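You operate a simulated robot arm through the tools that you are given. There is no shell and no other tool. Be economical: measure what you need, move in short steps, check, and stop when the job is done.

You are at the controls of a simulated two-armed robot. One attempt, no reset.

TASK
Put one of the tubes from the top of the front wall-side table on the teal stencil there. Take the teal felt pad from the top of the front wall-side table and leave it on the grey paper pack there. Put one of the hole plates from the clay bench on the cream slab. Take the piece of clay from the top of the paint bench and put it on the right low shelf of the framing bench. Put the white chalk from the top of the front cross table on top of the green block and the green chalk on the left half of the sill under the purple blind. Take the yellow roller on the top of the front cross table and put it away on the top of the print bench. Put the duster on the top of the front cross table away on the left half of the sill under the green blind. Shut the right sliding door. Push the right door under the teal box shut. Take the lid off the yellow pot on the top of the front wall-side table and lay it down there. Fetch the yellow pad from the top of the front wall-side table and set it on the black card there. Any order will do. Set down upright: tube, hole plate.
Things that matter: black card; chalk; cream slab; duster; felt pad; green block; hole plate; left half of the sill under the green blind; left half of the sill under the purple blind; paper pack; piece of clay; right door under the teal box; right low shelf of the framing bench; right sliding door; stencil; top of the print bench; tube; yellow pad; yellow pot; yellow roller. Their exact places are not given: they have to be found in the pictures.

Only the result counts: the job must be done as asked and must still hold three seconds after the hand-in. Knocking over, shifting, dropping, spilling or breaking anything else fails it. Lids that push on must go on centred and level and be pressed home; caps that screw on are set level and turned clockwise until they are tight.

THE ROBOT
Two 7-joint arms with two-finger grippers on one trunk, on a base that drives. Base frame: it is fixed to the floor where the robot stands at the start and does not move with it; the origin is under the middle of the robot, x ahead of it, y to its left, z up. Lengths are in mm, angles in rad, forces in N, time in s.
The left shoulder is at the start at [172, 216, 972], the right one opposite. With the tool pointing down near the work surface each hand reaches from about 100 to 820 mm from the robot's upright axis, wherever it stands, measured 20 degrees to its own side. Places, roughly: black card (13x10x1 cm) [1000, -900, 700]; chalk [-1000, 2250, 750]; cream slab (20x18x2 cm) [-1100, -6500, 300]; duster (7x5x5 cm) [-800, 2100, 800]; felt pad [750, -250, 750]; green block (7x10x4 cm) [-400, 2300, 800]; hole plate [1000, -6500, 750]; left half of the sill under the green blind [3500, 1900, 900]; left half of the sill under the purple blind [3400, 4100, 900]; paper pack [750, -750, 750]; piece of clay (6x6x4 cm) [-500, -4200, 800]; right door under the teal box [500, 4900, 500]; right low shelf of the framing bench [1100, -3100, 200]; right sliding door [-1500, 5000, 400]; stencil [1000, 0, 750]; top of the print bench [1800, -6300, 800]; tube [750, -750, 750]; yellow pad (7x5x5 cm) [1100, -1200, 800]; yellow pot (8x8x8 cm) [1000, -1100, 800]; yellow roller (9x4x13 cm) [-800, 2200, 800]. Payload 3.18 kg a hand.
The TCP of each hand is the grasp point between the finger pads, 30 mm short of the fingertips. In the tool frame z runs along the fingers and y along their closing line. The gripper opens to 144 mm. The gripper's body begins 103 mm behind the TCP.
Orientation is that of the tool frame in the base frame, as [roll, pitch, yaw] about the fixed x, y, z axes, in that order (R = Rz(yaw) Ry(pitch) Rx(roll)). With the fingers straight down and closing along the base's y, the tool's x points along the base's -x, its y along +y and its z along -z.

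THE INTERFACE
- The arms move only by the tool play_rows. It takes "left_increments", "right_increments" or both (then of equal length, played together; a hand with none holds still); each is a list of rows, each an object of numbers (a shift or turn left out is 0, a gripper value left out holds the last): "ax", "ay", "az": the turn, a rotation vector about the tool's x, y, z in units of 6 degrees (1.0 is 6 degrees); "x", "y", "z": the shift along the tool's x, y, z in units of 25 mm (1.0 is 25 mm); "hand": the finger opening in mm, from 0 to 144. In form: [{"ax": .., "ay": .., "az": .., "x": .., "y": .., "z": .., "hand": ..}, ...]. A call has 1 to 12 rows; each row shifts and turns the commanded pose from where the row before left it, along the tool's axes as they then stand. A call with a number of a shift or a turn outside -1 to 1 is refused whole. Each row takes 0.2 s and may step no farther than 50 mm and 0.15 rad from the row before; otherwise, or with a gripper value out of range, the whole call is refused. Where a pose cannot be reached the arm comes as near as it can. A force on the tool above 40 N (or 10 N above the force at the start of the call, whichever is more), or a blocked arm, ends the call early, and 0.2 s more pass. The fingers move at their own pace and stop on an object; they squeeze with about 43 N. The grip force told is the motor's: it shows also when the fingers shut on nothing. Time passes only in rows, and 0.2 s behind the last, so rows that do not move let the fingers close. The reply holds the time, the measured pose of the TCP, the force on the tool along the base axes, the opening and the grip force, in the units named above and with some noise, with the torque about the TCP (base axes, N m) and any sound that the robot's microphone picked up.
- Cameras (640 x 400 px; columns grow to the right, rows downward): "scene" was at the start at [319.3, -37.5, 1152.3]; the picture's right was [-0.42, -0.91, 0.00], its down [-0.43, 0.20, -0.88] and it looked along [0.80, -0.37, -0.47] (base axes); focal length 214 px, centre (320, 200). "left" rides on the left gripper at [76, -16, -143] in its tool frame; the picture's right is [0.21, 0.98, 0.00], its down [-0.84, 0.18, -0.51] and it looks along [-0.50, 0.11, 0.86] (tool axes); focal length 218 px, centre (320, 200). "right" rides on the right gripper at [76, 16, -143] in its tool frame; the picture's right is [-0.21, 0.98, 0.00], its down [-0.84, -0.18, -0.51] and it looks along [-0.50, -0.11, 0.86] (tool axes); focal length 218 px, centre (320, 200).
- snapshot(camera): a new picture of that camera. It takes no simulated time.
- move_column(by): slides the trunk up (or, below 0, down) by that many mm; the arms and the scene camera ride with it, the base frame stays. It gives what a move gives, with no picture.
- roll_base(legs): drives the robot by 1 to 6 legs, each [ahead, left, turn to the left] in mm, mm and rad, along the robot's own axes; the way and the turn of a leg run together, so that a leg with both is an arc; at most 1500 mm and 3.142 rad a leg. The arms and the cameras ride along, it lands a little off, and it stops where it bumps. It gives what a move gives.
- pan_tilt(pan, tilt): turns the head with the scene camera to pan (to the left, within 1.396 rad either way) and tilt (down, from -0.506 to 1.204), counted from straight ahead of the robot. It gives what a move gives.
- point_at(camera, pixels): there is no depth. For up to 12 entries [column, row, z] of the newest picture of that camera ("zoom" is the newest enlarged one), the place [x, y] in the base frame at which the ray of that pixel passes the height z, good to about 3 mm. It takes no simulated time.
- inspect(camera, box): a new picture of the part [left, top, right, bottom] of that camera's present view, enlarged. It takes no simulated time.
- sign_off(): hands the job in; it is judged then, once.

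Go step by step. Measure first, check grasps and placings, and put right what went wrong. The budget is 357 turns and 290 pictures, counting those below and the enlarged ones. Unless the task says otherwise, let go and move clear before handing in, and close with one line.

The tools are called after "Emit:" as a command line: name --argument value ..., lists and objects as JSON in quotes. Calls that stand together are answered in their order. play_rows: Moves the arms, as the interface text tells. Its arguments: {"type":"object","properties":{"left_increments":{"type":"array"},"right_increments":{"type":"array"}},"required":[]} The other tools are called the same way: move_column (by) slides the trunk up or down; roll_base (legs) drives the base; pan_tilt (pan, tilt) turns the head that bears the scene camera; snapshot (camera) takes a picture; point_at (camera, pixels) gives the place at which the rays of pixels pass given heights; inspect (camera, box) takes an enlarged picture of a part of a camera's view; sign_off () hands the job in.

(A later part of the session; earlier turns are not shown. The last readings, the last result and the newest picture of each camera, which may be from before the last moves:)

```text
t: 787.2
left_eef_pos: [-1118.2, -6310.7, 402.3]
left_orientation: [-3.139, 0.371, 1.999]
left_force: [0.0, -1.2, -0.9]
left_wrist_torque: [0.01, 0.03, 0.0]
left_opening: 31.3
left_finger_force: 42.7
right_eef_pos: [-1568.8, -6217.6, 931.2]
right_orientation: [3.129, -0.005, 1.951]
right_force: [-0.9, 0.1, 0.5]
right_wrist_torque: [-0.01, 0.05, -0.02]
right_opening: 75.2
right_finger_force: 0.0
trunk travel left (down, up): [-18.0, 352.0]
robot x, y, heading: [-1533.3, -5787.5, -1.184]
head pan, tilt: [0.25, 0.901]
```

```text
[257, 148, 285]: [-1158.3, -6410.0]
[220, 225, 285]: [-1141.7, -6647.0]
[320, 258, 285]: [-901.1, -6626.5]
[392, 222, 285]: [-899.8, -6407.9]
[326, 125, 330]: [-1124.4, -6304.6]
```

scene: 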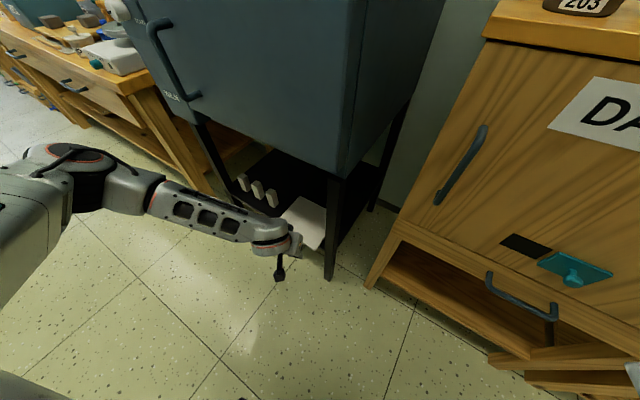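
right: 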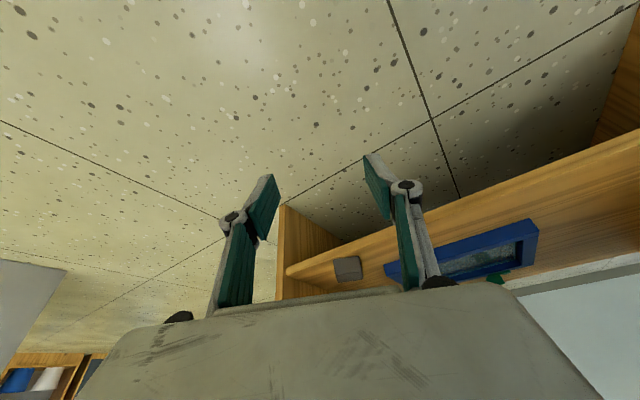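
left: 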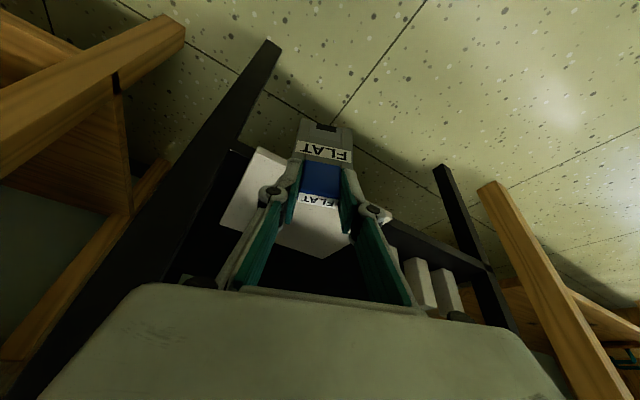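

Both views now agree that the slab top is at z≈332 (front edge y≈-6362). Raise the hand to clear it, then enter.

Emit:
play_rows --left_increments '[{"x": -0.33, "z": -0.86}]'

Emit:
roll_base --legs '[[70, 3, 0]]'

Emit:
snapshot --camera "left"

Emit:
inspect --camera "scene" --box '[200, 140, 400, 300]'

```text
t: 787.6
left_eef_pos: [-1117.7, -6310.8, 426.3]
left_orientation: [-3.137, 0.372, 1.997]
left_force: [-0.3, 0.5, -1.4]
left_wrist_torque: [-0.03, 0.0, -0.04]
left_opening: 31.4
left_finger_force: 42.9
right_eef_pos: [-1567.9, -6217.0, 930.6]
right_orientation: [3.132, -0.007, 1.951]
right_force: [0.3, 0.4, 0.9]
right_wrist_torque: [-0.04, -0.01, 0.01]
right_opening: 74.8
right_finger_force: 0.0
trunk travel left (down, up): [-18.0, 352.0]
robot x, y, heading: [-1532.4, -5787.8, -1.183]
head pan, tilt: [0.25, 0.901]
```

```text
t: 788.6
left_eef_pos: [-1088.6, -6374.1, 434.8]
left_orientation: [-3.13, 0.384, 1.999]
left_force: [-0.1, -1.0, -1.1]
left_wrist_torque: [0.01, -0.03, 0.03]
left_opening: 31.3
left_finger_force: 43.1
right_eef_pos: [-1540.2, -6271.6, 940.1]
right_orientation: [3.137, 0.024, 1.952]
right_force: [0.7, 0.4, 0.4]
right_wrist_torque: [0.01, 0.01, -0.01]
right_opening: 75.2
right_finger_force: 0.1
trunk travel left (down, up): [-18.0, 352.0]
robot x, y, heading: [-1503.3, -5852.2, -1.189]
head pan, tilt: [0.25, 0.901]
```

```text
54 pictures are left
```

left: 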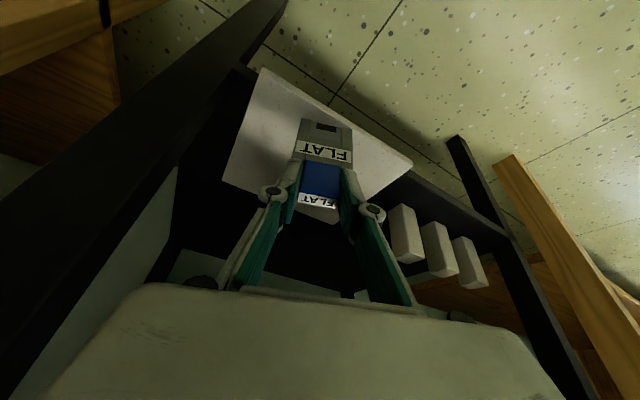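

```text
2.50 times, centred on (300, 220) of scene
```

zoom: 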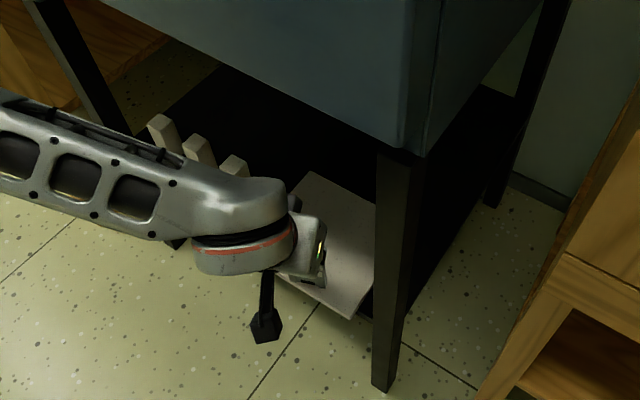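

Emit:
play_rows --left_increments '[{}, {}]'

Emit:
pan_tilt --pan -0.5 --tilt 1.15

Emit:
snapshot --camera "scene"

```text
t: 789.2
left_eef_pos: [-1090.3, -6371.6, 430.8]
left_orientation: [-3.132, 0.38, 1.998]
left_force: [-0.3, 0.5, -1.3]
left_wrist_torque: [0.03, -0.03, 0.01]
left_opening: 31.4
left_finger_force: 42.6
right_eef_pos: [-1540.1, -6272.2, 940.8]
right_orientation: [3.135, 0.026, 1.951]
right_force: [-0.5, 0.4, 0.2]
right_wrist_torque: [-0.03, 0.0, 0.01]
right_opening: 75.2
right_finger_force: 0.0
trunk travel left (down, up): [-18.0, 352.0]
robot x, y, heading: [-1506.5, -5850.5, -1.186]
head pan, tilt: [0.25, 0.901]
```

```text
t: 790.3
left_eef_pos: [-1089.9, -6372.1, 430.5]
left_orientation: [-3.131, 0.381, 2.0]
left_force: [0.2, -0.5, -1.0]
left_wrist_torque: [-0.01, -0.01, -0.02]
left_opening: 31.5
left_finger_force: 43.1
right_eef_pos: [-1541.0, -6273.0, 940.2]
right_orientation: [3.14, 0.023, 1.946]
right_force: [-64.3, -30.5, -24.9]
right_wrist_torque: [5.18, -9.28, -1.55]
right_opening: 75.0
right_finger_force: 0.0
trunk travel left (down, up): [-18.0, 352.0]
robot x, y, heading: [-1501.8, -5852.1, -1.187]
head pan, tilt: [-0.499, 1.15]
```

```text
52 pictures are left
```

scene: 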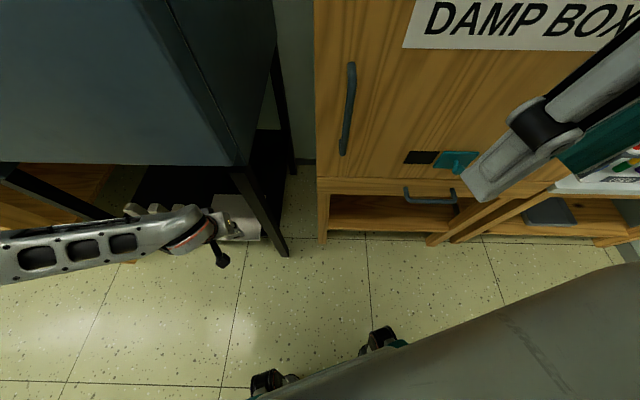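

Emit:
pan_tilt --pan 0.25 --tilt 0.9

Emit:
play_rows --left_increments '[{"ay": 0.11}, {}]'

Emit:
roll_base --legs '[[40, 0, 0]]'

Emit:
snapshot --camera "left"

Emit:
inspect --camera "scene" --box '[200, 140, 400, 300]'

```text
t: 791.4
left_eef_pos: [-1088.3, -6371.8, 430.6]
left_orientation: [-3.131, 0.38, 2.0]
left_force: [0.0, -0.1, -1.1]
left_wrist_torque: [0.02, 0.03, 0.01]
left_opening: 31.3
left_finger_force: 42.7
right_eef_pos: [-1539.6, -6271.9, 940.1]
right_orientation: [3.135, 0.029, 1.953]
right_force: [-0.4, 0.7, 0.1]
right_wrist_torque: [0.01, 0.01, -0.02]
right_opening: 74.9
right_finger_force: 0.0
trunk travel left (down, up): [-18.0, 352.0]
robot x, y, heading: [-1503.5, -5852.5, -1.185]
head pan, tilt: [0.25, 0.901]
```

```text
t: 792.0
left_eef_pos: [-1089.9, -6372.0, 431.6]
left_orientation: [-3.13, 0.368, 1.999]
left_force: [0.1, 0.3, -1.3]
left_wrist_torque: [-0.02, 0.01, -0.02]
left_opening: 31.3
left_finger_force: 43.3
right_eef_pos: [-1540.0, -6272.6, 940.4]
right_orientation: [3.135, 0.027, 1.951]
right_force: [0.0, 0.6, 0.4]
right_wrist_torque: [0.02, 0.0, 0.04]
right_opening: 74.8
right_finger_force: 0.3
trunk travel left (down, up): [-18.0, 352.0]
robot x, y, heading: [-1504.3, -5850.2, -1.185]
head pan, tilt: [0.25, 0.901]
```

```text
t: 792.9
left_eef_pos: [-1072.7, -6410.3, 434.0]
left_orientation: [-3.128, 0.374, 2.002]
left_force: [-0.9, 0.5, -1.9]
left_wrist_torque: [-0.01, -0.01, 0.03]
left_opening: 31.2
left_finger_force: 42.9
right_eef_pos: [-1522.9, -6308.5, 941.2]
right_orientation: [3.14, 0.035, 1.956]
right_force: [-0.5, -0.3, 0.3]
right_wrist_torque: [0.01, 0.02, -0.03]
right_opening: 75.4
right_finger_force: 0.0
trunk travel left (down, up): [-18.0, 352.0]
robot x, y, heading: [-1492.1, -5888.6, -1.185]
head pan, tilt: [0.25, 0.901]
```

```text
51 pictures are left
```

left: 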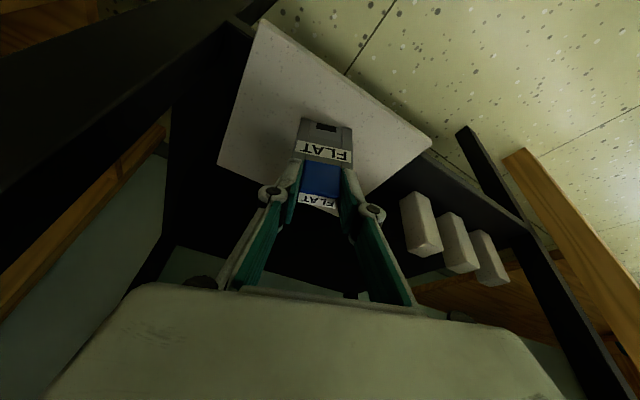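

```text
2.50 times, centred on (300, 220) of scene
```

zoom: 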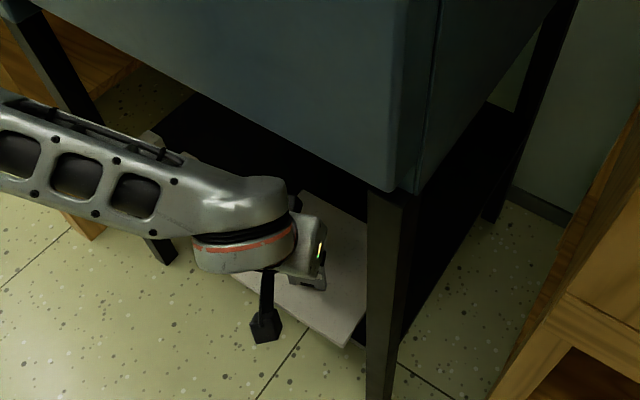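

Plate is over the slab, ~55 mm inside its front edge. Correct the small tilt and lower.

Emit:
play_rows --left_increments '[{"ay": 0.06, "ax": -0.08}, {"x": 0.22, "z": 0.56}, {"x": 0.07, "z": 0.19}]'

Emit:
snapshot --camera "left"

```text
t: 793.5
left_eef_pos: [-1074.7, -6416.1, 425.8]
left_orientation: [-3.132, 0.374, 2.003]
left_force: [1.7, 6.9, 29.2]
left_wrist_torque: [0.48, -0.37, 0.14]
left_opening: 31.2
left_finger_force: 43.6
right_eef_pos: [-1523.4, -6309.3, 942.1]
right_orientation: [3.137, 0.046, 1.959]
right_force: [0.1, -0.3, 0.3]
right_wrist_torque: [-0.02, 0.01, 0.02]
right_opening: 74.9
right_finger_force: 0.0
trunk travel left (down, up): [-18.0, 352.0]
robot x, y, heading: [-1490.3, -5887.3, -1.184]
head pan, tilt: [0.25, 0.901]
stopped in row 3 (left hand): the force on the tool passed its limit at 72 N (the readings are from after the stop); the commanded pose is now the measured one
```

```text
49 pictures are left
```

left: 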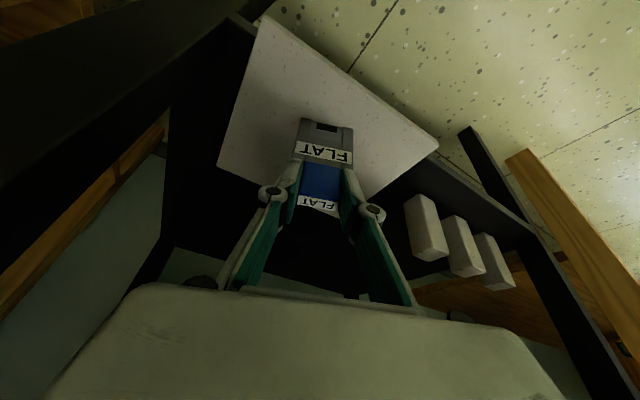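

Contact on the slab. Ease up, correct tilt, touch again softly.

Emit:
play_rows --left_increments '[{"x": -0.09, "z": -0.22}, {"ay": 0.06, "ax": -0.04}, {}]'

Emit:
play_rows --left_increments '[{"x": 0.02, "z": 0.06}, {}]'

```text
t: 794.3
left_eef_pos: [-1074.2, -6412.3, 428.1]
left_orientation: [-3.139, 0.361, 2.005]
left_force: [-0.4, -0.7, -0.9]
left_wrist_torque: [-0.01, 0.01, 0.01]
left_opening: 31.3
left_finger_force: 42.8
right_eef_pos: [-1522.5, -6308.4, 943.0]
right_orientation: [3.138, 0.044, 1.958]
right_force: [-0.2, -0.1, -0.1]
right_wrist_torque: [0.0, 0.0, 0.01]
right_opening: 75.1
right_finger_force: 0.2
trunk travel left (down, up): [-18.0, 352.0]
robot x, y, heading: [-1488.1, -5890.9, -1.183]
head pan, tilt: [0.25, 0.901]
```

```text
t: 794.9
left_eef_pos: [-1074.9, -6411.7, 427.6]
left_orientation: [-3.137, 0.362, 2.003]
left_force: [-0.2, -0.3, -1.9]
left_wrist_torque: [0.02, 0.02, -0.01]
left_opening: 31.2
left_finger_force: 42.5
right_eef_pos: [-1522.5, -6309.8, 943.2]
right_orientation: [3.139, 0.044, 1.96]
right_force: [-0.4, 0.2, -0.8]
right_wrist_torque: [-0.01, -0.02, -0.02]
right_opening: 75.3
right_finger_force: 0.0
trunk travel left (down, up): [-18.0, 352.0]
robot x, y, heading: [-1490.4, -5889.1, -1.181]
head pan, tilt: [0.25, 0.901]
```

Emit:
play_rows --left_increments '[{"ay": -0.06}, {"x": 0.015, "z": 0.04}, {}]'

Emit:
play_rows --left_increments '[{"x": 0.015, "z": 0.04}, {}]'

Emit:
play_rows --left_increments '[{"x": 0.015, "z": 0.04}, {}]'

```text
t: 795.7
left_eef_pos: [-1074.8, -6413.6, 426.7]
left_orientation: [-3.138, 0.369, 2.004]
left_force: [0.1, -0.5, -1.0]
left_wrist_torque: [0.01, -0.01, -0.01]
left_opening: 31.5
left_finger_force: 42.9
right_eef_pos: [-1522.4, -6310.4, 943.1]
right_orientation: [3.138, 0.045, 1.958]
right_force: [0.1, -0.2, -0.4]
right_wrist_torque: [0.03, 0.02, 0.0]
right_opening: 74.9
right_finger_force: 0.1
trunk travel left (down, up): [-18.0, 352.0]
robot x, y, heading: [-1494.2, -5889.2, -1.179]
head pan, tilt: [0.25, 0.901]
```

```text
t: 796.3
left_eef_pos: [-1073.5, -6413.8, 425.5]
left_orientation: [-3.138, 0.37, 2.005]
left_force: [0.8, -0.6, -1.4]
left_wrist_torque: [0.01, 0.0, 0.0]
left_opening: 31.1
left_finger_force: 42.8
right_eef_pos: [-1523.1, -6310.7, 942.9]
right_orientation: [3.138, 0.042, 1.959]
right_force: [-0.5, -0.9, 0.0]
right_wrist_torque: [-0.01, -0.03, 0.0]
right_opening: 74.9
right_finger_force: 0.0
trunk travel left (down, up): [-18.0, 352.0]
robot x, y, heading: [-1488.2, -5890.4, -1.184]
head pan, tilt: [0.25, 0.901]
```

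```text
t: 796.9
left_eef_pos: [-1074.5, -6412.8, 425.1]
left_orientation: [-3.138, 0.371, 2.002]
left_force: [-0.3, 4.3, 11.4]
left_wrist_torque: [0.37, -0.03, 0.05]
left_opening: 31.3
left_finger_force: 43.3
right_eef_pos: [-1522.5, -6309.8, 942.4]
right_orientation: [3.138, 0.044, 1.958]
right_force: [0.3, 0.1, 0.0]
right_wrist_torque: [-0.02, -0.01, 0.04]
right_opening: 74.8
right_finger_force: 0.1
trunk travel left (down, up): [-18.0, 352.0]
robot x, y, heading: [-1488.7, -5891.6, -1.179]
head pan, tilt: [0.25, 0.901]
```

Emit:
inspect --camera "left" --box '[250, 80, 410, 220]'

Emit:
inspect --camera "scene" --box '[260, 180, 360, 300]'

```text
2.86 times, centred on (330, 150) of left
```

zoom: 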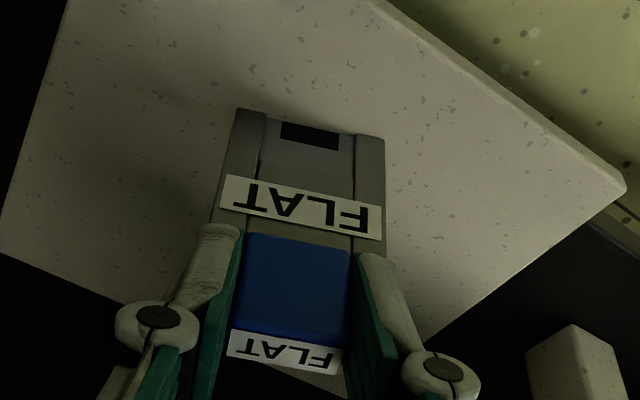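

```text
3.33 times, centred on (310, 240) of scene
```

zoom: 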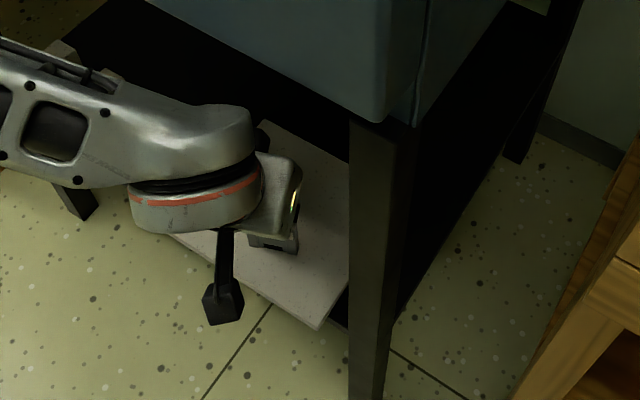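

The plate stands on the slab. Open slowly.

Emit:
play_rows --left_increments '[{"hand": 34}, {"hand": 38}, {"hand": 46}, {"hand": 56}, {}, {}]'

Emit:
inspect --camera "left" --box '[250, 80, 410, 220]'

```text
t: 798.3
left_eef_pos: [-1074.9, -6413.7, 423.7]
left_orientation: [-3.14, 0.37, 2.004]
left_force: [0.7, -0.3, 0.3]
left_wrist_torque: [0.0, -0.03, 0.01]
left_opening: 56.0
left_finger_force: 0.0
right_eef_pos: [-1522.9, -6310.3, 943.1]
right_orientation: [3.141, 0.043, 1.958]
right_force: [-0.1, 0.0, 0.1]
right_wrist_torque: [0.02, -0.02, -0.01]
right_opening: 75.0
right_finger_force: 0.0
trunk travel left (down, up): [-18.0, 352.0]
robot x, y, heading: [-1487.0, -5887.9, -1.184]
head pan, tilt: [0.25, 0.901]
```

```text
2.86 times, centred on (330, 150) of left
```

zoom: 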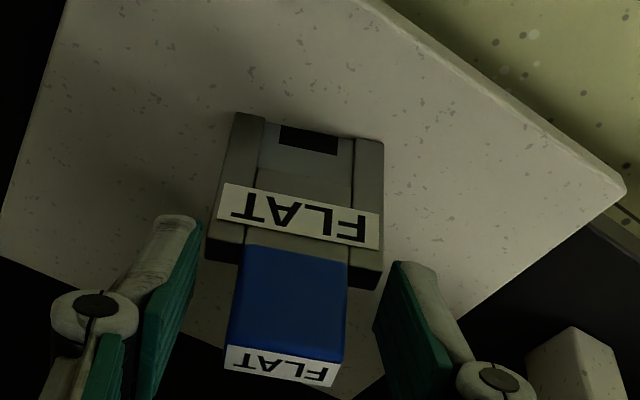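

Emit:
roll_base --legs '[[-60, 0, 0]]'

Emit:
inspect --camera "left" --box '[220, 80, 480, 280]'

```text
t: 799.3
left_eef_pos: [-1099.7, -6360.0, 418.8]
left_orientation: [3.141, 0.36, 2.001]
left_force: [-1.2, -0.6, -0.6]
left_wrist_torque: [0.05, -0.01, 0.0]
left_opening: 55.8
left_finger_force: 0.1
right_eef_pos: [-1545.9, -6260.6, 936.3]
right_orientation: [3.132, 0.027, 1.956]
right_force: [-0.6, 1.0, 1.0]
right_wrist_torque: [-0.09, -0.02, -0.01]
right_opening: 74.9
right_finger_force: 0.1
trunk travel left (down, up): [-18.0, 352.0]
robot x, y, heading: [-1511.8, -5838.3, -1.186]
head pan, tilt: [0.25, 0.901]
```

```text
2.00 times, centred on (350, 180) of left
```

zoom: 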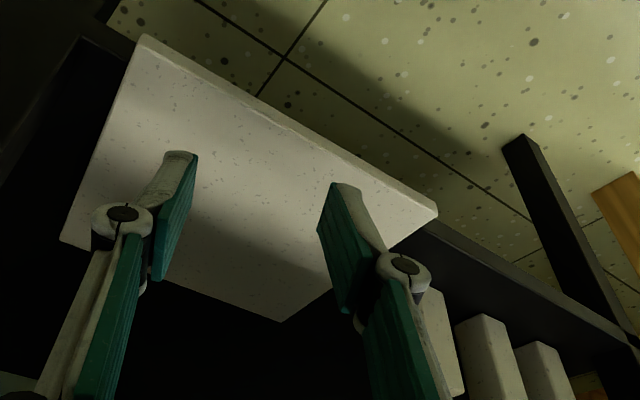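

Emit:
snapshot --camera "left"

Emit:
inspect --camera "scene" --box '[220, 150, 420, 310]'

```text
44 pictures are left
```

left: 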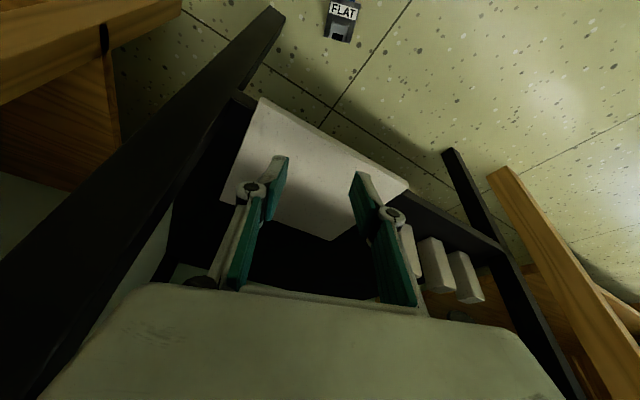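

```text
2.50 times, centred on (320, 230) of scene
```

zoom: 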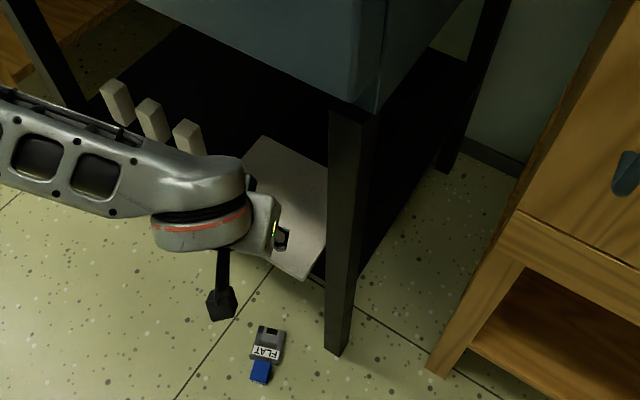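

The plate was dragged off and lies on the floor. I must recover it; measure it and see how low the hand can go.

Emit:
point_at --camera "zoom" --pixels '[[262, 371, 12], [266, 360, 12], [271, 330, 12], [268, 345, 12], [255, 340, 12], [284, 335, 12]]'

Emit:
point_at --camera "left" --pixels '[[342, 12, 12], [340, 32, 12], [327, 5, 12], [357, 7, 12]]'

Emit:
inspect --camera "scene" --box '[270, 265, 330, 315]'

```text
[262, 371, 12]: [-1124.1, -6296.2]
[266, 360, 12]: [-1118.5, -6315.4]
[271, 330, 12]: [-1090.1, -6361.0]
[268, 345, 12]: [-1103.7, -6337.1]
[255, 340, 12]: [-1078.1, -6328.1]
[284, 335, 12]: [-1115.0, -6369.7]
```

```text
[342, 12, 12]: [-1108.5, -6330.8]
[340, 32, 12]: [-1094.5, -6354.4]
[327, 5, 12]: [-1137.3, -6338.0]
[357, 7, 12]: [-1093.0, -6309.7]
```

```text
8.00 times, centred on (300, 290) of scene
```

zoom: 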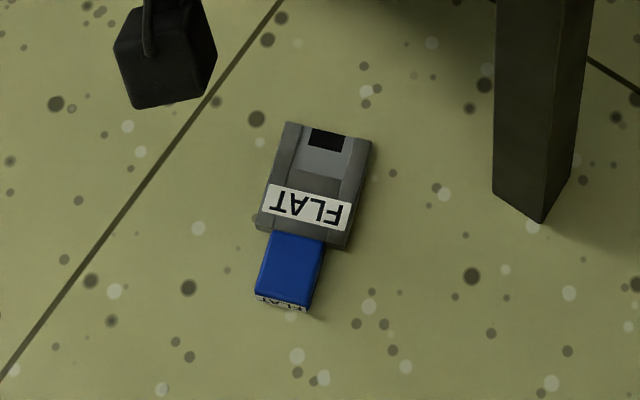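

The plate lies flat, handle toward the robot. First back away, free the right arm from the head, and test how low the left hand can reach with the trunk fully down.

Emit:
roll_base --legs '[[-250, 0, 0]]'

Emit:
play_rows --left_increments '[{"ay": 1, "hand": 80}, {"ay": 1}, {"ay": 1}, {"ay": 0.4}, {"z": 1}, {"z": 1}, {"z": 1}, {"z": 1}, {"z": 1}, {"z": 1}]' --right_increments '[{"y": -1}, {"y": -1}, {"y": -1}, {"y": -1}, {"x": -1}, {"x": -1}, {}, {}, {}, {}]'

Emit:
move_column --by -18

Emit:
play_rows --left_increments '[{"z": 1}, {"z": 1}, {"z": 1}, {"z": 1}, {"z": 1}, {"z": 1}, {"z": 1}]'

```text
t: 801.1
left_eef_pos: [-1192.2, -6131.5, 419.8]
left_orientation: [3.14, 0.361, 2.0]
left_force: [0.2, 0.2, -0.2]
left_wrist_torque: [0.0, 0.0, -0.02]
left_opening: 56.0
left_finger_force: 0.1
right_eef_pos: [-1641.0, -6032.3, 937.5]
right_orientation: [3.132, 0.026, 1.956]
right_force: [-0.1, 0.5, -0.2]
right_wrist_torque: [0.0, 0.01, 0.02]
right_opening: 74.9
right_finger_force: 0.1
trunk travel left (down, up): [-18.0, 352.0]
robot x, y, heading: [-1603.5, -5603.5, -1.183]
head pan, tilt: [0.25, 0.901]
```

```text
t: 803.3
left_eef_pos: [-1192.1, -6132.0, 268.6]
left_orientation: [3.14, 0.004, 1.998]
left_force: [0.7, 0.2, -0.2]
left_wrist_torque: [0.01, 0.0, 0.02]
left_opening: 79.8
left_finger_force: 0.0
right_eef_pos: [-1714.7, -6117.3, 937.0]
right_orientation: [3.133, 0.025, 1.955]
right_force: [0.8, -0.1, 1.1]
right_wrist_torque: [0.01, -0.03, 0.04]
right_opening: 75.0
right_finger_force: 0.0
trunk travel left (down, up): [-18.0, 352.0]
robot x, y, heading: [-1604.9, -5603.2, -1.182]
head pan, tilt: [0.25, 0.901]
```

```text
t: 804.0
left_eef_pos: [-1192.4, -6132.9, 254.4]
left_orientation: [3.139, 0.006, 2.0]
left_force: [0.1, -0.4, 0.7]
left_wrist_torque: [-0.02, 0.02, 0.0]
left_opening: 80.0
left_finger_force: 0.1
right_eef_pos: [-1715.3, -6116.2, 918.8]
right_orientation: [3.131, 0.029, 1.955]
right_force: [-0.8, 0.2, 1.1]
right_wrist_torque: [0.01, -0.01, 0.0]
right_opening: 75.1
right_finger_force: 0.0
trunk travel left (down, up): [0.0, 369.0]
robot x, y, heading: [-1606.3, -5603.7, -1.186]
head pan, tilt: [0.25, 0.901]
```

```text
t: 805.6
left_eef_pos: [-1195.7, -6100.8, 96.6]
left_orientation: [3.139, 0.003, 2.001]
left_force: [-0.5, -0.2, -0.2]
left_wrist_torque: [0.05, 0.06, 0.04]
left_opening: 79.9
left_finger_force: 0.1
left hand out of reach, approached as far as the arm can: row 6, 7
right_eef_pos: [-1714.6, -6116.7, 919.1]
right_orientation: [3.134, 0.027, 1.955]
right_force: [0.1, -0.6, 0.5]
right_wrist_torque: [0.05, 0.01, 0.01]
right_opening: 75.2
right_finger_force: 0.1
trunk travel left (down, up): [0.0, 369.0]
robot x, y, heading: [-1607.5, -5605.3, -1.184]
head pan, tilt: [0.25, 0.901]
```

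The hand already reaches z 97; closer to the robot it should reach the floor. Test.

Emit:
play_rows --left_increments '[{"x": 1}, {"x": 1}, {"x": 1}, {"x": 1}, {"x": 1}, {"z": 0.7}, {"z": 0.7}, {"z": 0.7}, {"z": 0.3}]'

```text
t: 807.6
left_eef_pos: [-1247.3, -5987.8, 35.7]
left_orientation: [3.139, 0.005, 1.999]
left_force: [-0.2, -0.2, -0.3]
left_wrist_torque: [0.01, 0.0, 0.01]
left_opening: 80.3
left_finger_force: 0.1
right_eef_pos: [-1716.0, -6116.9, 918.8]
right_orientation: [3.133, 0.026, 1.954]
right_force: [0.0, 0.1, -0.5]
right_wrist_torque: [0.01, 0.0, 0.01]
right_opening: 74.6
right_finger_force: 0.1
trunk travel left (down, up): [0.0, 369.0]
robot x, y, heading: [-1606.3, -5605.0, -1.183]
head pan, tilt: [0.25, 0.901]
```

Floor is reachable. Now raise, yaw the hand 90°, and test rolling it to point right (so a plate picked lying can be turned upright).

Emit:
play_rows --left_increments '[{"z": -1}, {"z": -1}, {"z": -1}, {"z": -1}, {"z": -1}, {"z": -1}, {"z": -1}, {"z": -1}, {"z": -1}, {"z": -1}, {"z": -1}, {"z": -1}]'

Emit:
play_rows --left_increments '[{"az": -1}, {"az": -1}, {"az": -1}, {"az": -1}, {"az": -1}, {"az": -1}, {"az": -1}, {"az": -1}, {"az": -1}, {"az": -1}, {"az": -1}, {"az": -1}]'

Emit:
play_rows --left_increments '[{"az": -1}, {"az": -1}, {"az": -1}, {"ay": 1}, {"ay": 1}, {"ay": 1}, {"ay": 1}, {"ay": 1}, {"ay": 1}, {"ay": 1}]'

Emit:
play_rows --left_increments '[{"ay": 1}, {"ay": 1}, {"ay": 1}, {"ay": 1}, {"ay": 1}, {"ay": 1}, {"ay": 1}, {"ay": 1}]'

Emit:
snapshot --camera "scene"

```text
t: 810.2
left_eef_pos: [-1248.0, -5987.0, 335.7]
left_orientation: [-3.142, 0.006, 2.001]
left_force: [0.3, -0.1, -0.5]
left_wrist_torque: [-0.01, -0.01, -0.02]
left_opening: 80.3
left_finger_force: 0.1
right_eef_pos: [-1715.5, -6116.4, 919.9]
right_orientation: [3.133, 0.026, 1.954]
right_force: [-0.2, -0.2, -0.5]
right_wrist_torque: [0.02, 0.0, 0.0]
right_opening: 75.1
right_finger_force: 0.1
trunk travel left (down, up): [0.0, 369.0]
robot x, y, heading: [-1603.1, -5607.7, -1.188]
head pan, tilt: [0.25, 0.901]
```

```text
t: 812.8
left_eef_pos: [-1247.7, -5986.5, 336.9]
left_orientation: [-3.137, 0.003, -3.025]
left_force: [0.3, 0.1, 0.6]
left_wrist_torque: [0.03, 0.0, 0.02]
left_opening: 80.2
left_finger_force: 0.0
right_eef_pos: [-1715.3, -6116.7, 919.0]
right_orientation: [3.132, 0.026, 1.954]
right_force: [-0.1, 0.5, 0.0]
right_wrist_torque: [0.02, 0.03, 0.0]
right_opening: 74.9
right_finger_force: 0.0
trunk travel left (down, up): [0.0, 369.0]
robot x, y, heading: [-1604.5, -5608.5, -1.175]
head pan, tilt: [0.25, 0.901]
```

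```text
t: 815.0
left_eef_pos: [-1248.5, -5986.8, 336.0]
left_orientation: [-3.133, -0.734, -2.719]
left_force: [0.4, 0.1, -0.2]
left_wrist_torque: [0.0, -0.05, -0.01]
left_opening: 80.0
left_finger_force: 0.0
right_eef_pos: [-1714.1, -6116.5, 920.0]
right_orientation: [3.134, 0.025, 1.955]
right_force: [-0.2, 0.5, -0.3]
right_wrist_torque: [0.02, 0.02, -0.02]
right_opening: 75.2
right_finger_force: 0.0
trunk travel left (down, up): [0.0, 369.0]
robot x, y, heading: [-1605.3, -5609.4, -1.186]
head pan, tilt: [0.25, 0.901]
```

```text
t: 816.8
left_eef_pos: [-1247.9, -5986.6, 336.5]
left_orientation: [-1.49, -1.565, 1.922]
left_force: [0.1, 0.0, 0.3]
left_wrist_torque: [-0.02, -0.04, 0.05]
left_opening: 79.9
left_finger_force: 0.0
right_eef_pos: [-1714.3, -6116.8, 919.4]
right_orientation: [3.134, 0.026, 1.956]
right_force: [0.0, 0.1, -0.5]
right_wrist_torque: [0.0, 0.03, -0.01]
right_opening: 74.9
right_finger_force: 0.0
trunk travel left (down, up): [0.0, 369.0]
robot x, y, heading: [-1603.9, -5608.6, -1.184]
head pan, tilt: [0.25, 0.901]
```

```text
41 pictures are left
```

scene: 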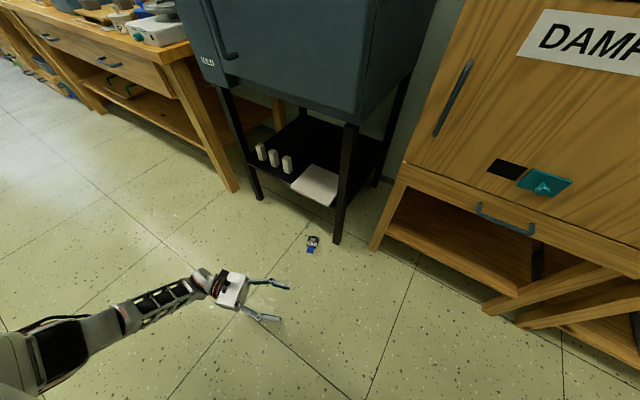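

Full 90° roll works. Plan: pick the plate tool-down (body ahead), yaw −90°, roll +90° → upright. Undo the test rotation first.

Emit:
play_rows --left_increments '[{"ay": -1}, {"ay": -1}, {"ay": -1}, {"ay": -1}, {"ay": -1}, {"ay": -1}, {"ay": -1}, {"ay": -1}, {"ay": -1}, {"ay": -1}, {"ay": -1}, {"ay": -1}]' --right_increments '[{"x": 1}, {"x": 1}, {"x": 1}, {"x": 1}, {}, {}, {}, {}, {}, {}, {}, {}]'

Emit:
play_rows --left_increments '[{"ay": -1}, {"ay": -1}, {"ay": -1}, {"az": 1}, {"az": 1}, {"az": 1}, {"az": 1}, {"az": 1}, {"az": 1}, {"az": 1}, {"az": 1}, {"az": 1}]'

Emit:
play_rows --left_increments '[{"az": 1}, {"az": 1}, {"az": 1}, {"az": 1}, {"az": 1}, {"az": 0.6}]'

Emit:
roll_base --legs '[[325, 0, 0]]'

Emit:
snapshot --camera "left"

```text
t: 819.4
left_eef_pos: [-1247.0, -5986.2, 334.1]
left_orientation: [-3.135, -0.309, -2.712]
left_force: [-0.8, 0.4, -0.1]
left_wrist_torque: [-0.02, 0.03, -0.03]
left_opening: 80.1
left_finger_force: 0.0
right_eef_pos: [-1752.1, -6024.2, 916.7]
right_orientation: [3.133, 0.026, 1.955]
right_force: [-0.2, -0.6, 0.4]
right_wrist_torque: [0.01, 0.0, 0.01]
right_opening: 74.9
right_finger_force: 0.0
trunk travel left (down, up): [0.0, 369.0]
robot x, y, heading: [-1603.3, -5599.4, -1.181]
head pan, tilt: [0.25, 0.901]
```

```text
t: 822.0
left_eef_pos: [-1246.5, -5986.8, 336.6]
left_orientation: [-3.14, 0.005, 2.627]
left_force: [0.0, 0.0, 0.1]
left_wrist_torque: [-0.01, 0.0, 0.01]
left_opening: 80.0
left_finger_force: 0.1
right_eef_pos: [-1753.0, -6023.6, 916.4]
right_orientation: [3.133, 0.027, 1.954]
right_force: [0.3, 0.0, 0.4]
right_wrist_torque: [-0.01, 0.02, 0.01]
right_opening: 75.2
right_finger_force: 0.0
trunk travel left (down, up): [0.0, 369.0]
robot x, y, heading: [-1606.4, -5603.3, -1.185]
head pan, tilt: [0.25, 0.901]
```

```text
t: 823.4
left_eef_pos: [-1247.9, -5987.1, 336.1]
left_orientation: [3.139, 0.004, 2.04]
left_force: [0.3, 0.5, 0.1]
left_wrist_torque: [0.0, 0.0, -0.02]
left_opening: 80.1
left_finger_force: 0.0
right_eef_pos: [-1751.5, -6024.5, 916.6]
right_orientation: [3.133, 0.026, 1.956]
right_force: [-1.4, 0.5, 0.1]
right_wrist_torque: [0.03, 0.01, -0.02]
right_opening: 75.0
right_finger_force: 0.0
trunk travel left (down, up): [0.0, 369.0]
robot x, y, heading: [-1606.4, -5604.0, -1.183]
head pan, tilt: [0.25, 0.901]
```

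```text
t: 825.4
left_eef_pos: [-1138.6, -6258.6, 339.6]
left_orientation: [-3.133, 0.014, 2.026]
left_force: [0.2, 0.5, 0.0]
left_wrist_torque: [-0.03, 0.0, -0.01]
left_opening: 79.9
left_finger_force: 0.0
right_eef_pos: [-1643.6, -6281.3, 925.7]
right_orientation: [3.133, 0.059, 1.929]
right_force: [-0.1, -2.0, -0.8]
right_wrist_torque: [0.06, 0.06, -0.01]
right_opening: 75.0
right_finger_force: 0.0
trunk travel left (down, up): [0.0, 369.0]
robot x, y, heading: [-1492.5, -5873.3, -1.194]
head pan, tilt: [0.25, 0.901]
stopped in leg 1: the robot was blocked; the commanded pose is now the measured one
```

```text
40 pictures are left
```

left: 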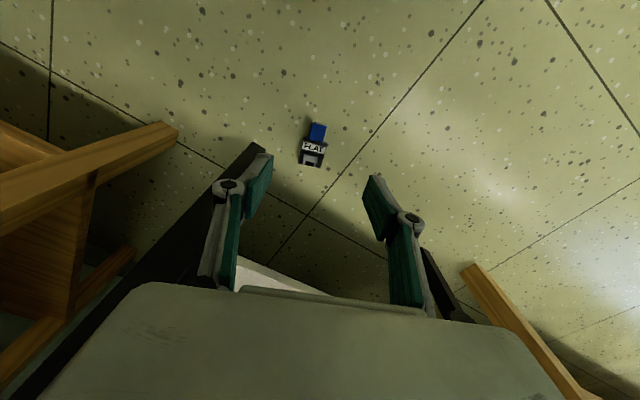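

The drive was blocked: probably the right arm/elbow touches something on the right side. Look there.

Emit:
snapshot --camera "right"

Emit:
pan_tilt --pan -0.6 --tilt 0.35

Emit:
snapshot --camera "scene"

```text
39 pictures are left
```

right: 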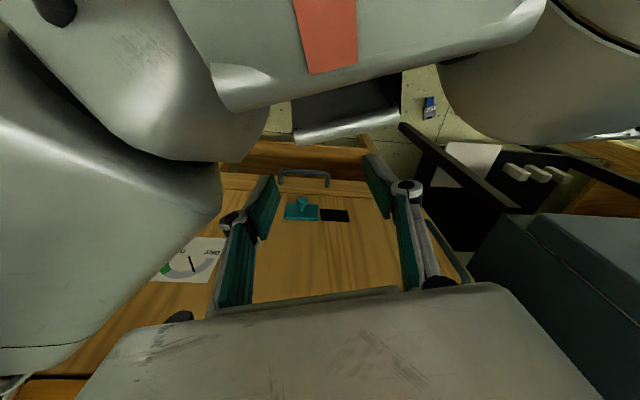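

```text
t: 826.6
left_eef_pos: [-1137.9, -6257.1, 340.1]
left_orientation: [-3.131, 0.017, 2.029]
left_force: [0.1, 0.9, -0.4]
left_wrist_torque: [0.0, 0.02, -0.01]
left_opening: 80.2
left_finger_force: 0.0
right_eef_pos: [-1642.5, -6280.9, 927.1]
right_orientation: [3.133, 0.057, 1.929]
right_force: [-0.3, 0.8, 0.0]
right_wrist_torque: [-0.01, 0.03, -0.02]
right_opening: 75.1
right_finger_force: 0.1
trunk travel left (down, up): [0.0, 369.0]
robot x, y, heading: [-1494.6, -5875.3, -1.194]
head pan, tilt: [-0.6, 0.351]
```

```text
38 pictures are left
```

scene: 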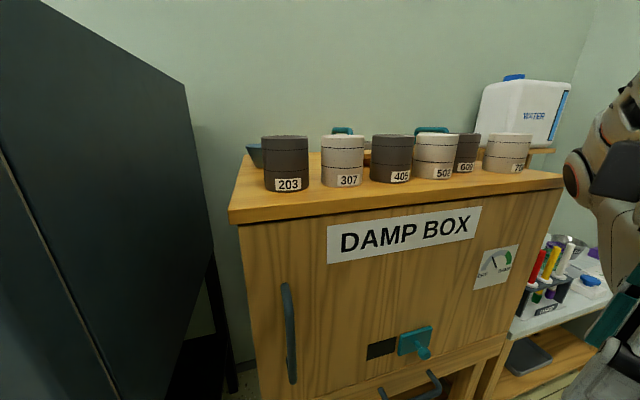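

The right wrist was pressing the damp box's front edge (jars undisturbed). Back off, lift the right hand above the box, then continue.

Emit:
roll_base --legs '[[-110, 0, 0]]'

Emit:
play_rows --right_increments '[{"z": -1}, {"z": -1}, {"z": -1}, {"z": -1}, {"z": -1}, {"z": -1}, {"z": -1}, {"z": -1}, {"z": -0.5}]'

Emit:
inspect --camera "scene" --box '[120, 60, 640, 385]'

```text
t: 827.8
left_eef_pos: [-1180.0, -6158.3, 336.8]
left_orientation: [3.138, 0.004, 2.032]
left_force: [0.0, -0.6, 0.0]
left_wrist_torque: [0.03, 0.02, 0.02]
left_opening: 80.0
left_finger_force: 0.1
right_eef_pos: [-1686.3, -6190.9, 918.6]
right_orientation: [3.125, 0.037, 1.931]
right_force: [-0.2, 0.2, 0.3]
right_wrist_torque: [-0.02, -0.02, -0.01]
right_opening: 75.1
right_finger_force: 0.0
trunk travel left (down, up): [0.0, 369.0]
robot x, y, heading: [-1532.0, -5768.0, -1.197]
head pan, tilt: [-0.6, 0.351]
```

```text
t: 828.7
left_eef_pos: [-1178.8, -6159.0, 336.6]
left_orientation: [-3.141, 0.007, 2.031]
left_force: [-0.4, -0.3, 0.4]
left_wrist_torque: [-0.03, -0.03, -0.01]
left_opening: 79.7
left_finger_force: 0.0
right_eef_pos: [-1673.3, -6182.4, 984.5]
right_orientation: [3.11, 0.057, 1.933]
right_force: [7.9, -4.0, -2.6]
right_wrist_torque: [0.01, -0.13, 0.27]
right_opening: 71.0
right_finger_force: 0.3
right hand out of reach, approached as far as the arm can: row 3, 4
trunk travel left (down, up): [0.0, 369.0]
robot x, y, heading: [-1533.7, -5774.5, -1.193]
head pan, tilt: [-0.6, 0.351]
stopped in row 4 (right hand): the force on the tool passed its limit at 44 N (the readings are from after the stop); the commanded pose is now the measured one
```

```text
1.23 times, centred on (380, 222) of scene
```

zoom: 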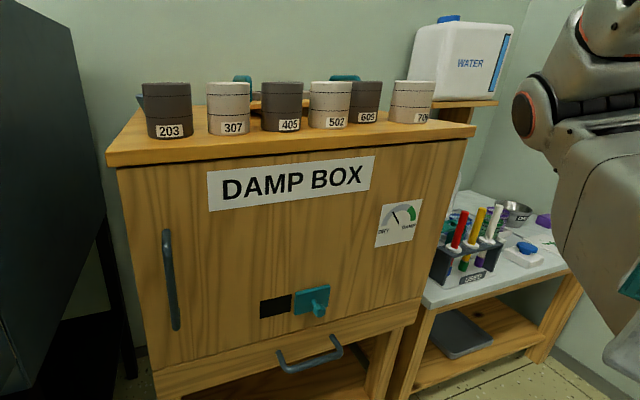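

Emit:
pan_tilt --pan 0.35 --tilt 0.9

Emit:
play_rows --right_increments '[{"y": -1}, {"y": -1}, {"x": -1, "z": -0.5}, {"x": -1, "z": -0.5}, {"z": -1}, {"z": -1}, {"z": -1}]'

```text
t: 829.9
left_eef_pos: [-1180.6, -6158.8, 336.5]
left_orientation: [3.14, 0.005, 2.031]
left_force: [0.0, 0.1, -0.1]
left_wrist_torque: [0.01, 0.0, 0.0]
left_opening: 80.1
left_finger_force: 0.1
right_eef_pos: [-1673.7, -6181.6, 983.8]
right_orientation: [3.113, 0.051, 1.934]
right_force: [12.4, -12.4, -0.4]
right_wrist_torque: [0.0, -0.07, 0.65]
right_opening: 72.3
right_finger_force: 0.1
trunk travel left (down, up): [0.0, 369.0]
robot x, y, heading: [-1533.1, -5771.5, -1.198]
head pan, tilt: [0.351, 0.901]
```

```text
t: 831.5
left_eef_pos: [-1179.7, -6159.3, 336.9]
left_orientation: [3.141, 0.004, 2.031]
left_force: [0.7, -0.5, 0.0]
left_wrist_torque: [0.02, -0.04, -0.01]
left_opening: 79.9
left_finger_force: 0.0
right_eef_pos: [-1647.9, -6202.7, 989.3]
right_orientation: [3.111, 0.053, 1.934]
right_force: [0.6, 0.2, 0.0]
right_wrist_torque: [-0.02, -0.03, -0.02]
right_opening: 74.9
right_finger_force: 0.1
right hand out of reach, approached as far as the arm can: row 1, 2, 3, 4, 5, 6, 7
trunk travel left (down, up): [0.0, 369.0]
robot x, y, heading: [-1531.5, -5773.5, -1.199]
head pan, tilt: [0.351, 0.901]
```

Change approach: face straight south (heading −1.57) for the pick so the right arm stays clear of the damp box.

Emit:
roll_base --legs '[[-60, 0, 0], [0, 0, -0.372]]'

Emit:
play_rows --left_increments '[{"az": -1}, {"az": -1}, {"az": -1}, {"az": -0.6}]'

```text
t: 833.6
left_eef_pos: [-1365.4, -6204.7, 335.7]
left_orientation: [3.138, 0.004, 1.659]
left_force: [-0.1, 0.5, 1.4]
left_wrist_torque: [-0.02, -0.01, 0.0]
left_opening: 80.1
left_finger_force: 0.2
right_eef_pos: [-1820.1, -6076.8, 988.2]
right_orientation: [3.112, 0.052, 1.562]
right_force: [0.7, 0.1, -0.5]
right_wrist_torque: [-0.04, -0.02, -0.02]
right_opening: 75.0
right_finger_force: 0.1
trunk travel left (down, up): [0.0, 369.0]
robot x, y, heading: [-1561.4, -5715.5, -1.57]
head pan, tilt: [0.351, 0.901]
```

```text
t: 834.6
left_eef_pos: [-1366.4, -6203.5, 335.8]
left_orientation: [-3.141, 0.005, 2.038]
left_force: [0.7, -0.4, 0.2]
left_wrist_torque: [-0.02, 0.03, -0.01]
left_opening: 80.1
left_finger_force: 0.2
right_eef_pos: [-1819.2, -6074.9, 989.3]
right_orientation: [3.113, 0.054, 1.562]
right_force: [1.2, 0.7, -0.1]
right_wrist_torque: [0.01, 0.0, 0.03]
right_opening: 74.9
right_finger_force: 0.0
trunk travel left (down, up): [0.0, 369.0]
robot x, y, heading: [-1553.7, -5718.1, -1.568]
head pan, tilt: [0.351, 0.901]
```

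Emit:
roll_base --legs '[[0, 240, 0], [80, 0, 0]]'

Emit:
inspect --camera "left" --box '[200, 60, 440, 240]'

Emit:
point_at --camera "zoom" --pixels '[[320, 200, 10], [320, 150, 10]]'

```text
t: 838.0
left_eef_pos: [-1123.0, -6282.1, 335.4]
left_orientation: [-3.141, 0.005, 2.039]
left_force: [0.1, 0.4, -0.6]
left_wrist_torque: [0.0, 0.01, 0.03]
left_opening: 80.2
left_finger_force: 0.0
right_eef_pos: [-1578.3, -6155.0, 988.2]
right_orientation: [3.113, 0.051, 1.565]
right_force: [-0.4, -0.3, -0.7]
right_wrist_torque: [0.02, 0.04, 0.03]
right_opening: 74.9
right_finger_force: 0.2
trunk travel left (down, up): [0.0, 369.0]
robot x, y, heading: [-1310.1, -5795.1, -1.563]
head pan, tilt: [0.351, 0.901]
```

```text
2.22 times, centred on (320, 150) of left
```

zoom: 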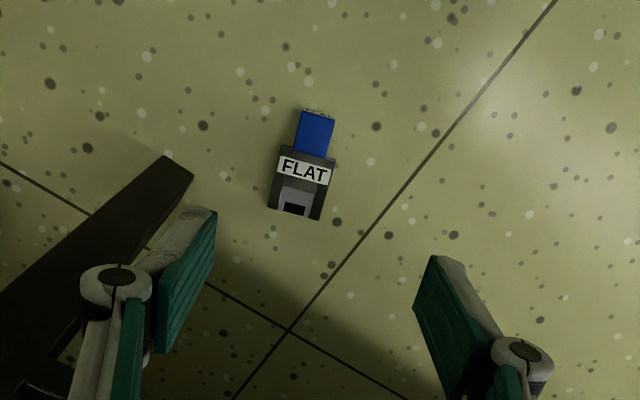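

```text
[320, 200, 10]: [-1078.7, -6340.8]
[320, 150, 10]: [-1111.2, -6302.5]
```

Emit:
point_at --camera "zoom" --pixels '[[314, 133, 10], [317, 112, 10], [296, 212, 10], [308, 152, 18]]'

```text
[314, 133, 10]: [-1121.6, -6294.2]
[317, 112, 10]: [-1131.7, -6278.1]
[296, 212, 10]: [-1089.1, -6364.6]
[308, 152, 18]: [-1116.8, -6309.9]
```

Emit:
play_rows --left_increments '[{"x": -0.32, "y": -0.25, "hand": 60}, {"z": 1}, {"z": 1}, {"z": 1}, {"z": 1}, {"z": 1}, {"z": 1}, {"z": 1}, {"z": 1}, {"z": 1}, {"z": 1}]'

Emit:
inspect --camera "left" --box '[220, 90, 420, 230]'

```text
t: 840.4
left_eef_pos: [-1125.7, -6294.6, 86.0]
left_orientation: [3.14, 0.007, 2.039]
left_force: [-1.0, -0.7, -0.1]
left_wrist_torque: [0.03, 0.02, -0.01]
left_opening: 60.0
left_finger_force: 0.0
right_eef_pos: [-1578.1, -6155.0, 989.3]
right_orientation: [3.111, 0.051, 1.565]
right_force: [0.6, -0.2, 0.4]
right_wrist_torque: [0.02, 0.02, 0.01]
right_opening: 75.1
right_finger_force: 0.1
trunk travel left (down, up): [0.0, 369.0]
robot x, y, heading: [-1312.2, -5792.0, -1.563]
head pan, tilt: [0.351, 0.901]
```

```text
2.86 times, centred on (320, 160) of left
```

zoom: 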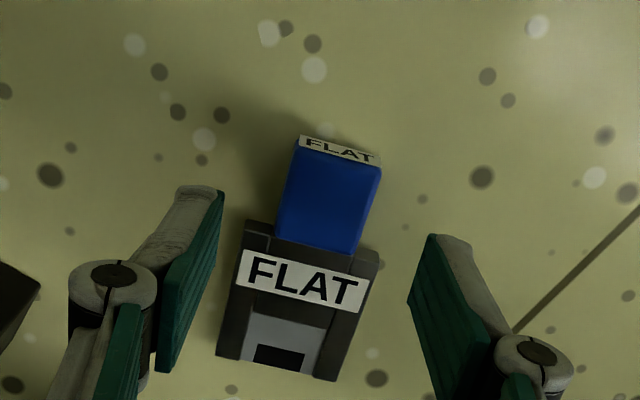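

Emit:
play_rows --left_increments '[{"z": 1}, {"z": 0.7}, {"z": 0.3}]'

Emit:
inspect --camera "left" --box '[220, 90, 420, 230]'

```text
t: 841.2
left_eef_pos: [-1125.2, -6293.0, 36.3]
left_orientation: [-3.14, 0.005, 2.037]
left_force: [1.1, 0.2, 0.1]
left_wrist_torque: [0.0, 0.03, -0.01]
left_opening: 60.0
left_finger_force: 0.0
right_eef_pos: [-1577.3, -6154.1, 988.7]
right_orientation: [3.111, 0.052, 1.565]
right_force: [0.1, 0.1, -0.4]
right_wrist_torque: [0.03, 0.0, -0.02]
right_opening: 75.2
right_finger_force: 0.3
trunk travel left (down, up): [0.0, 369.0]
robot x, y, heading: [-1315.4, -5791.0, -1.56]
head pan, tilt: [0.351, 0.901]
```

```text
2.86 times, centred on (320, 160) of left
```

zoom: 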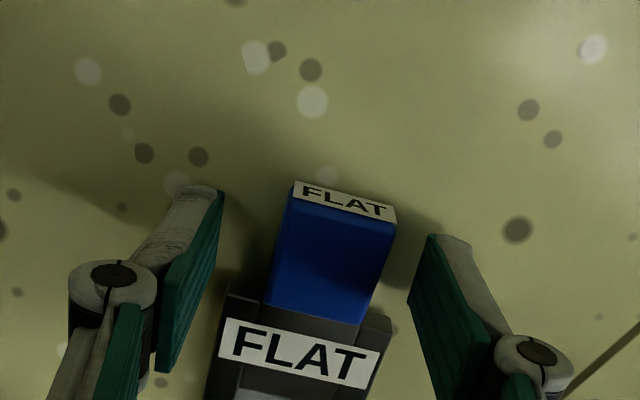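

Emit:
play_rows --left_increments '[{"hand": 0}, {}, {}]'

Emit:
play_rows --left_increments '[{"z": -0.5}, {"z": -1}, {"z": -1}, {"z": -1}, {"z": -1}, {"z": -1}, {"z": -1}, {"z": -1}, {"z": -1}, {"z": -1}, {"z": -1}, {"z": -1}]'

Emit:
inspect --camera "left" --box '[220, 90, 420, 230]'

```text
t: 842.0
left_eef_pos: [-1123.7, -6293.7, 36.3]
left_orientation: [-3.141, 0.006, 2.04]
left_force: [-0.3, -0.4, 0.8]
left_wrist_torque: [0.04, 0.03, -0.06]
left_opening: 31.6
left_finger_force: 42.9
right_eef_pos: [-1577.8, -6155.0, 988.6]
right_orientation: [3.112, 0.052, 1.565]
right_force: [-0.3, 0.5, 0.6]
right_wrist_torque: [0.0, 0.02, 0.01]
right_opening: 75.2
right_finger_force: 0.0
trunk travel left (down, up): [0.0, 369.0]
robot x, y, heading: [-1311.3, -5793.1, -1.561]
head pan, tilt: [0.351, 0.901]
```

```text
t: 844.6
left_eef_pos: [-1125.8, -6292.3, 323.4]
left_orientation: [-3.142, 0.005, 2.039]
left_force: [0.2, 0.3, -1.2]
left_wrist_torque: [0.02, 0.0, -0.02]
left_opening: 31.3
left_finger_force: 43.3
right_eef_pos: [-1577.7, -6154.6, 989.4]
right_orientation: [3.113, 0.051, 1.566]
right_force: [-0.8, -0.1, -0.1]
right_wrist_torque: [0.02, -0.04, -0.02]
right_opening: 75.0
right_finger_force: 0.1
trunk travel left (down, up): [0.0, 369.0]
robot x, y, heading: [-1310.2, -5793.5, -1.568]
head pan, tilt: [0.351, 0.901]
```

```text
2.86 times, centred on (320, 160) of left
```

zoom: 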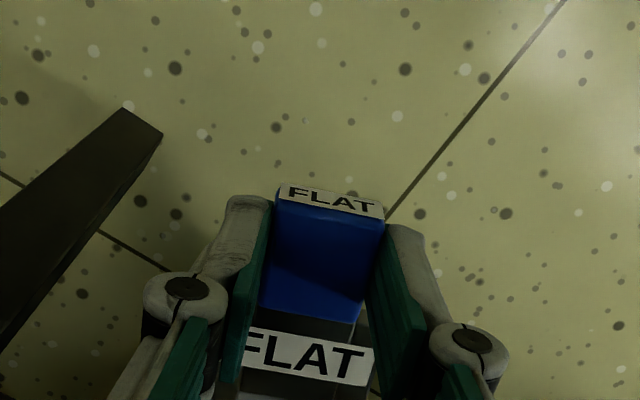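

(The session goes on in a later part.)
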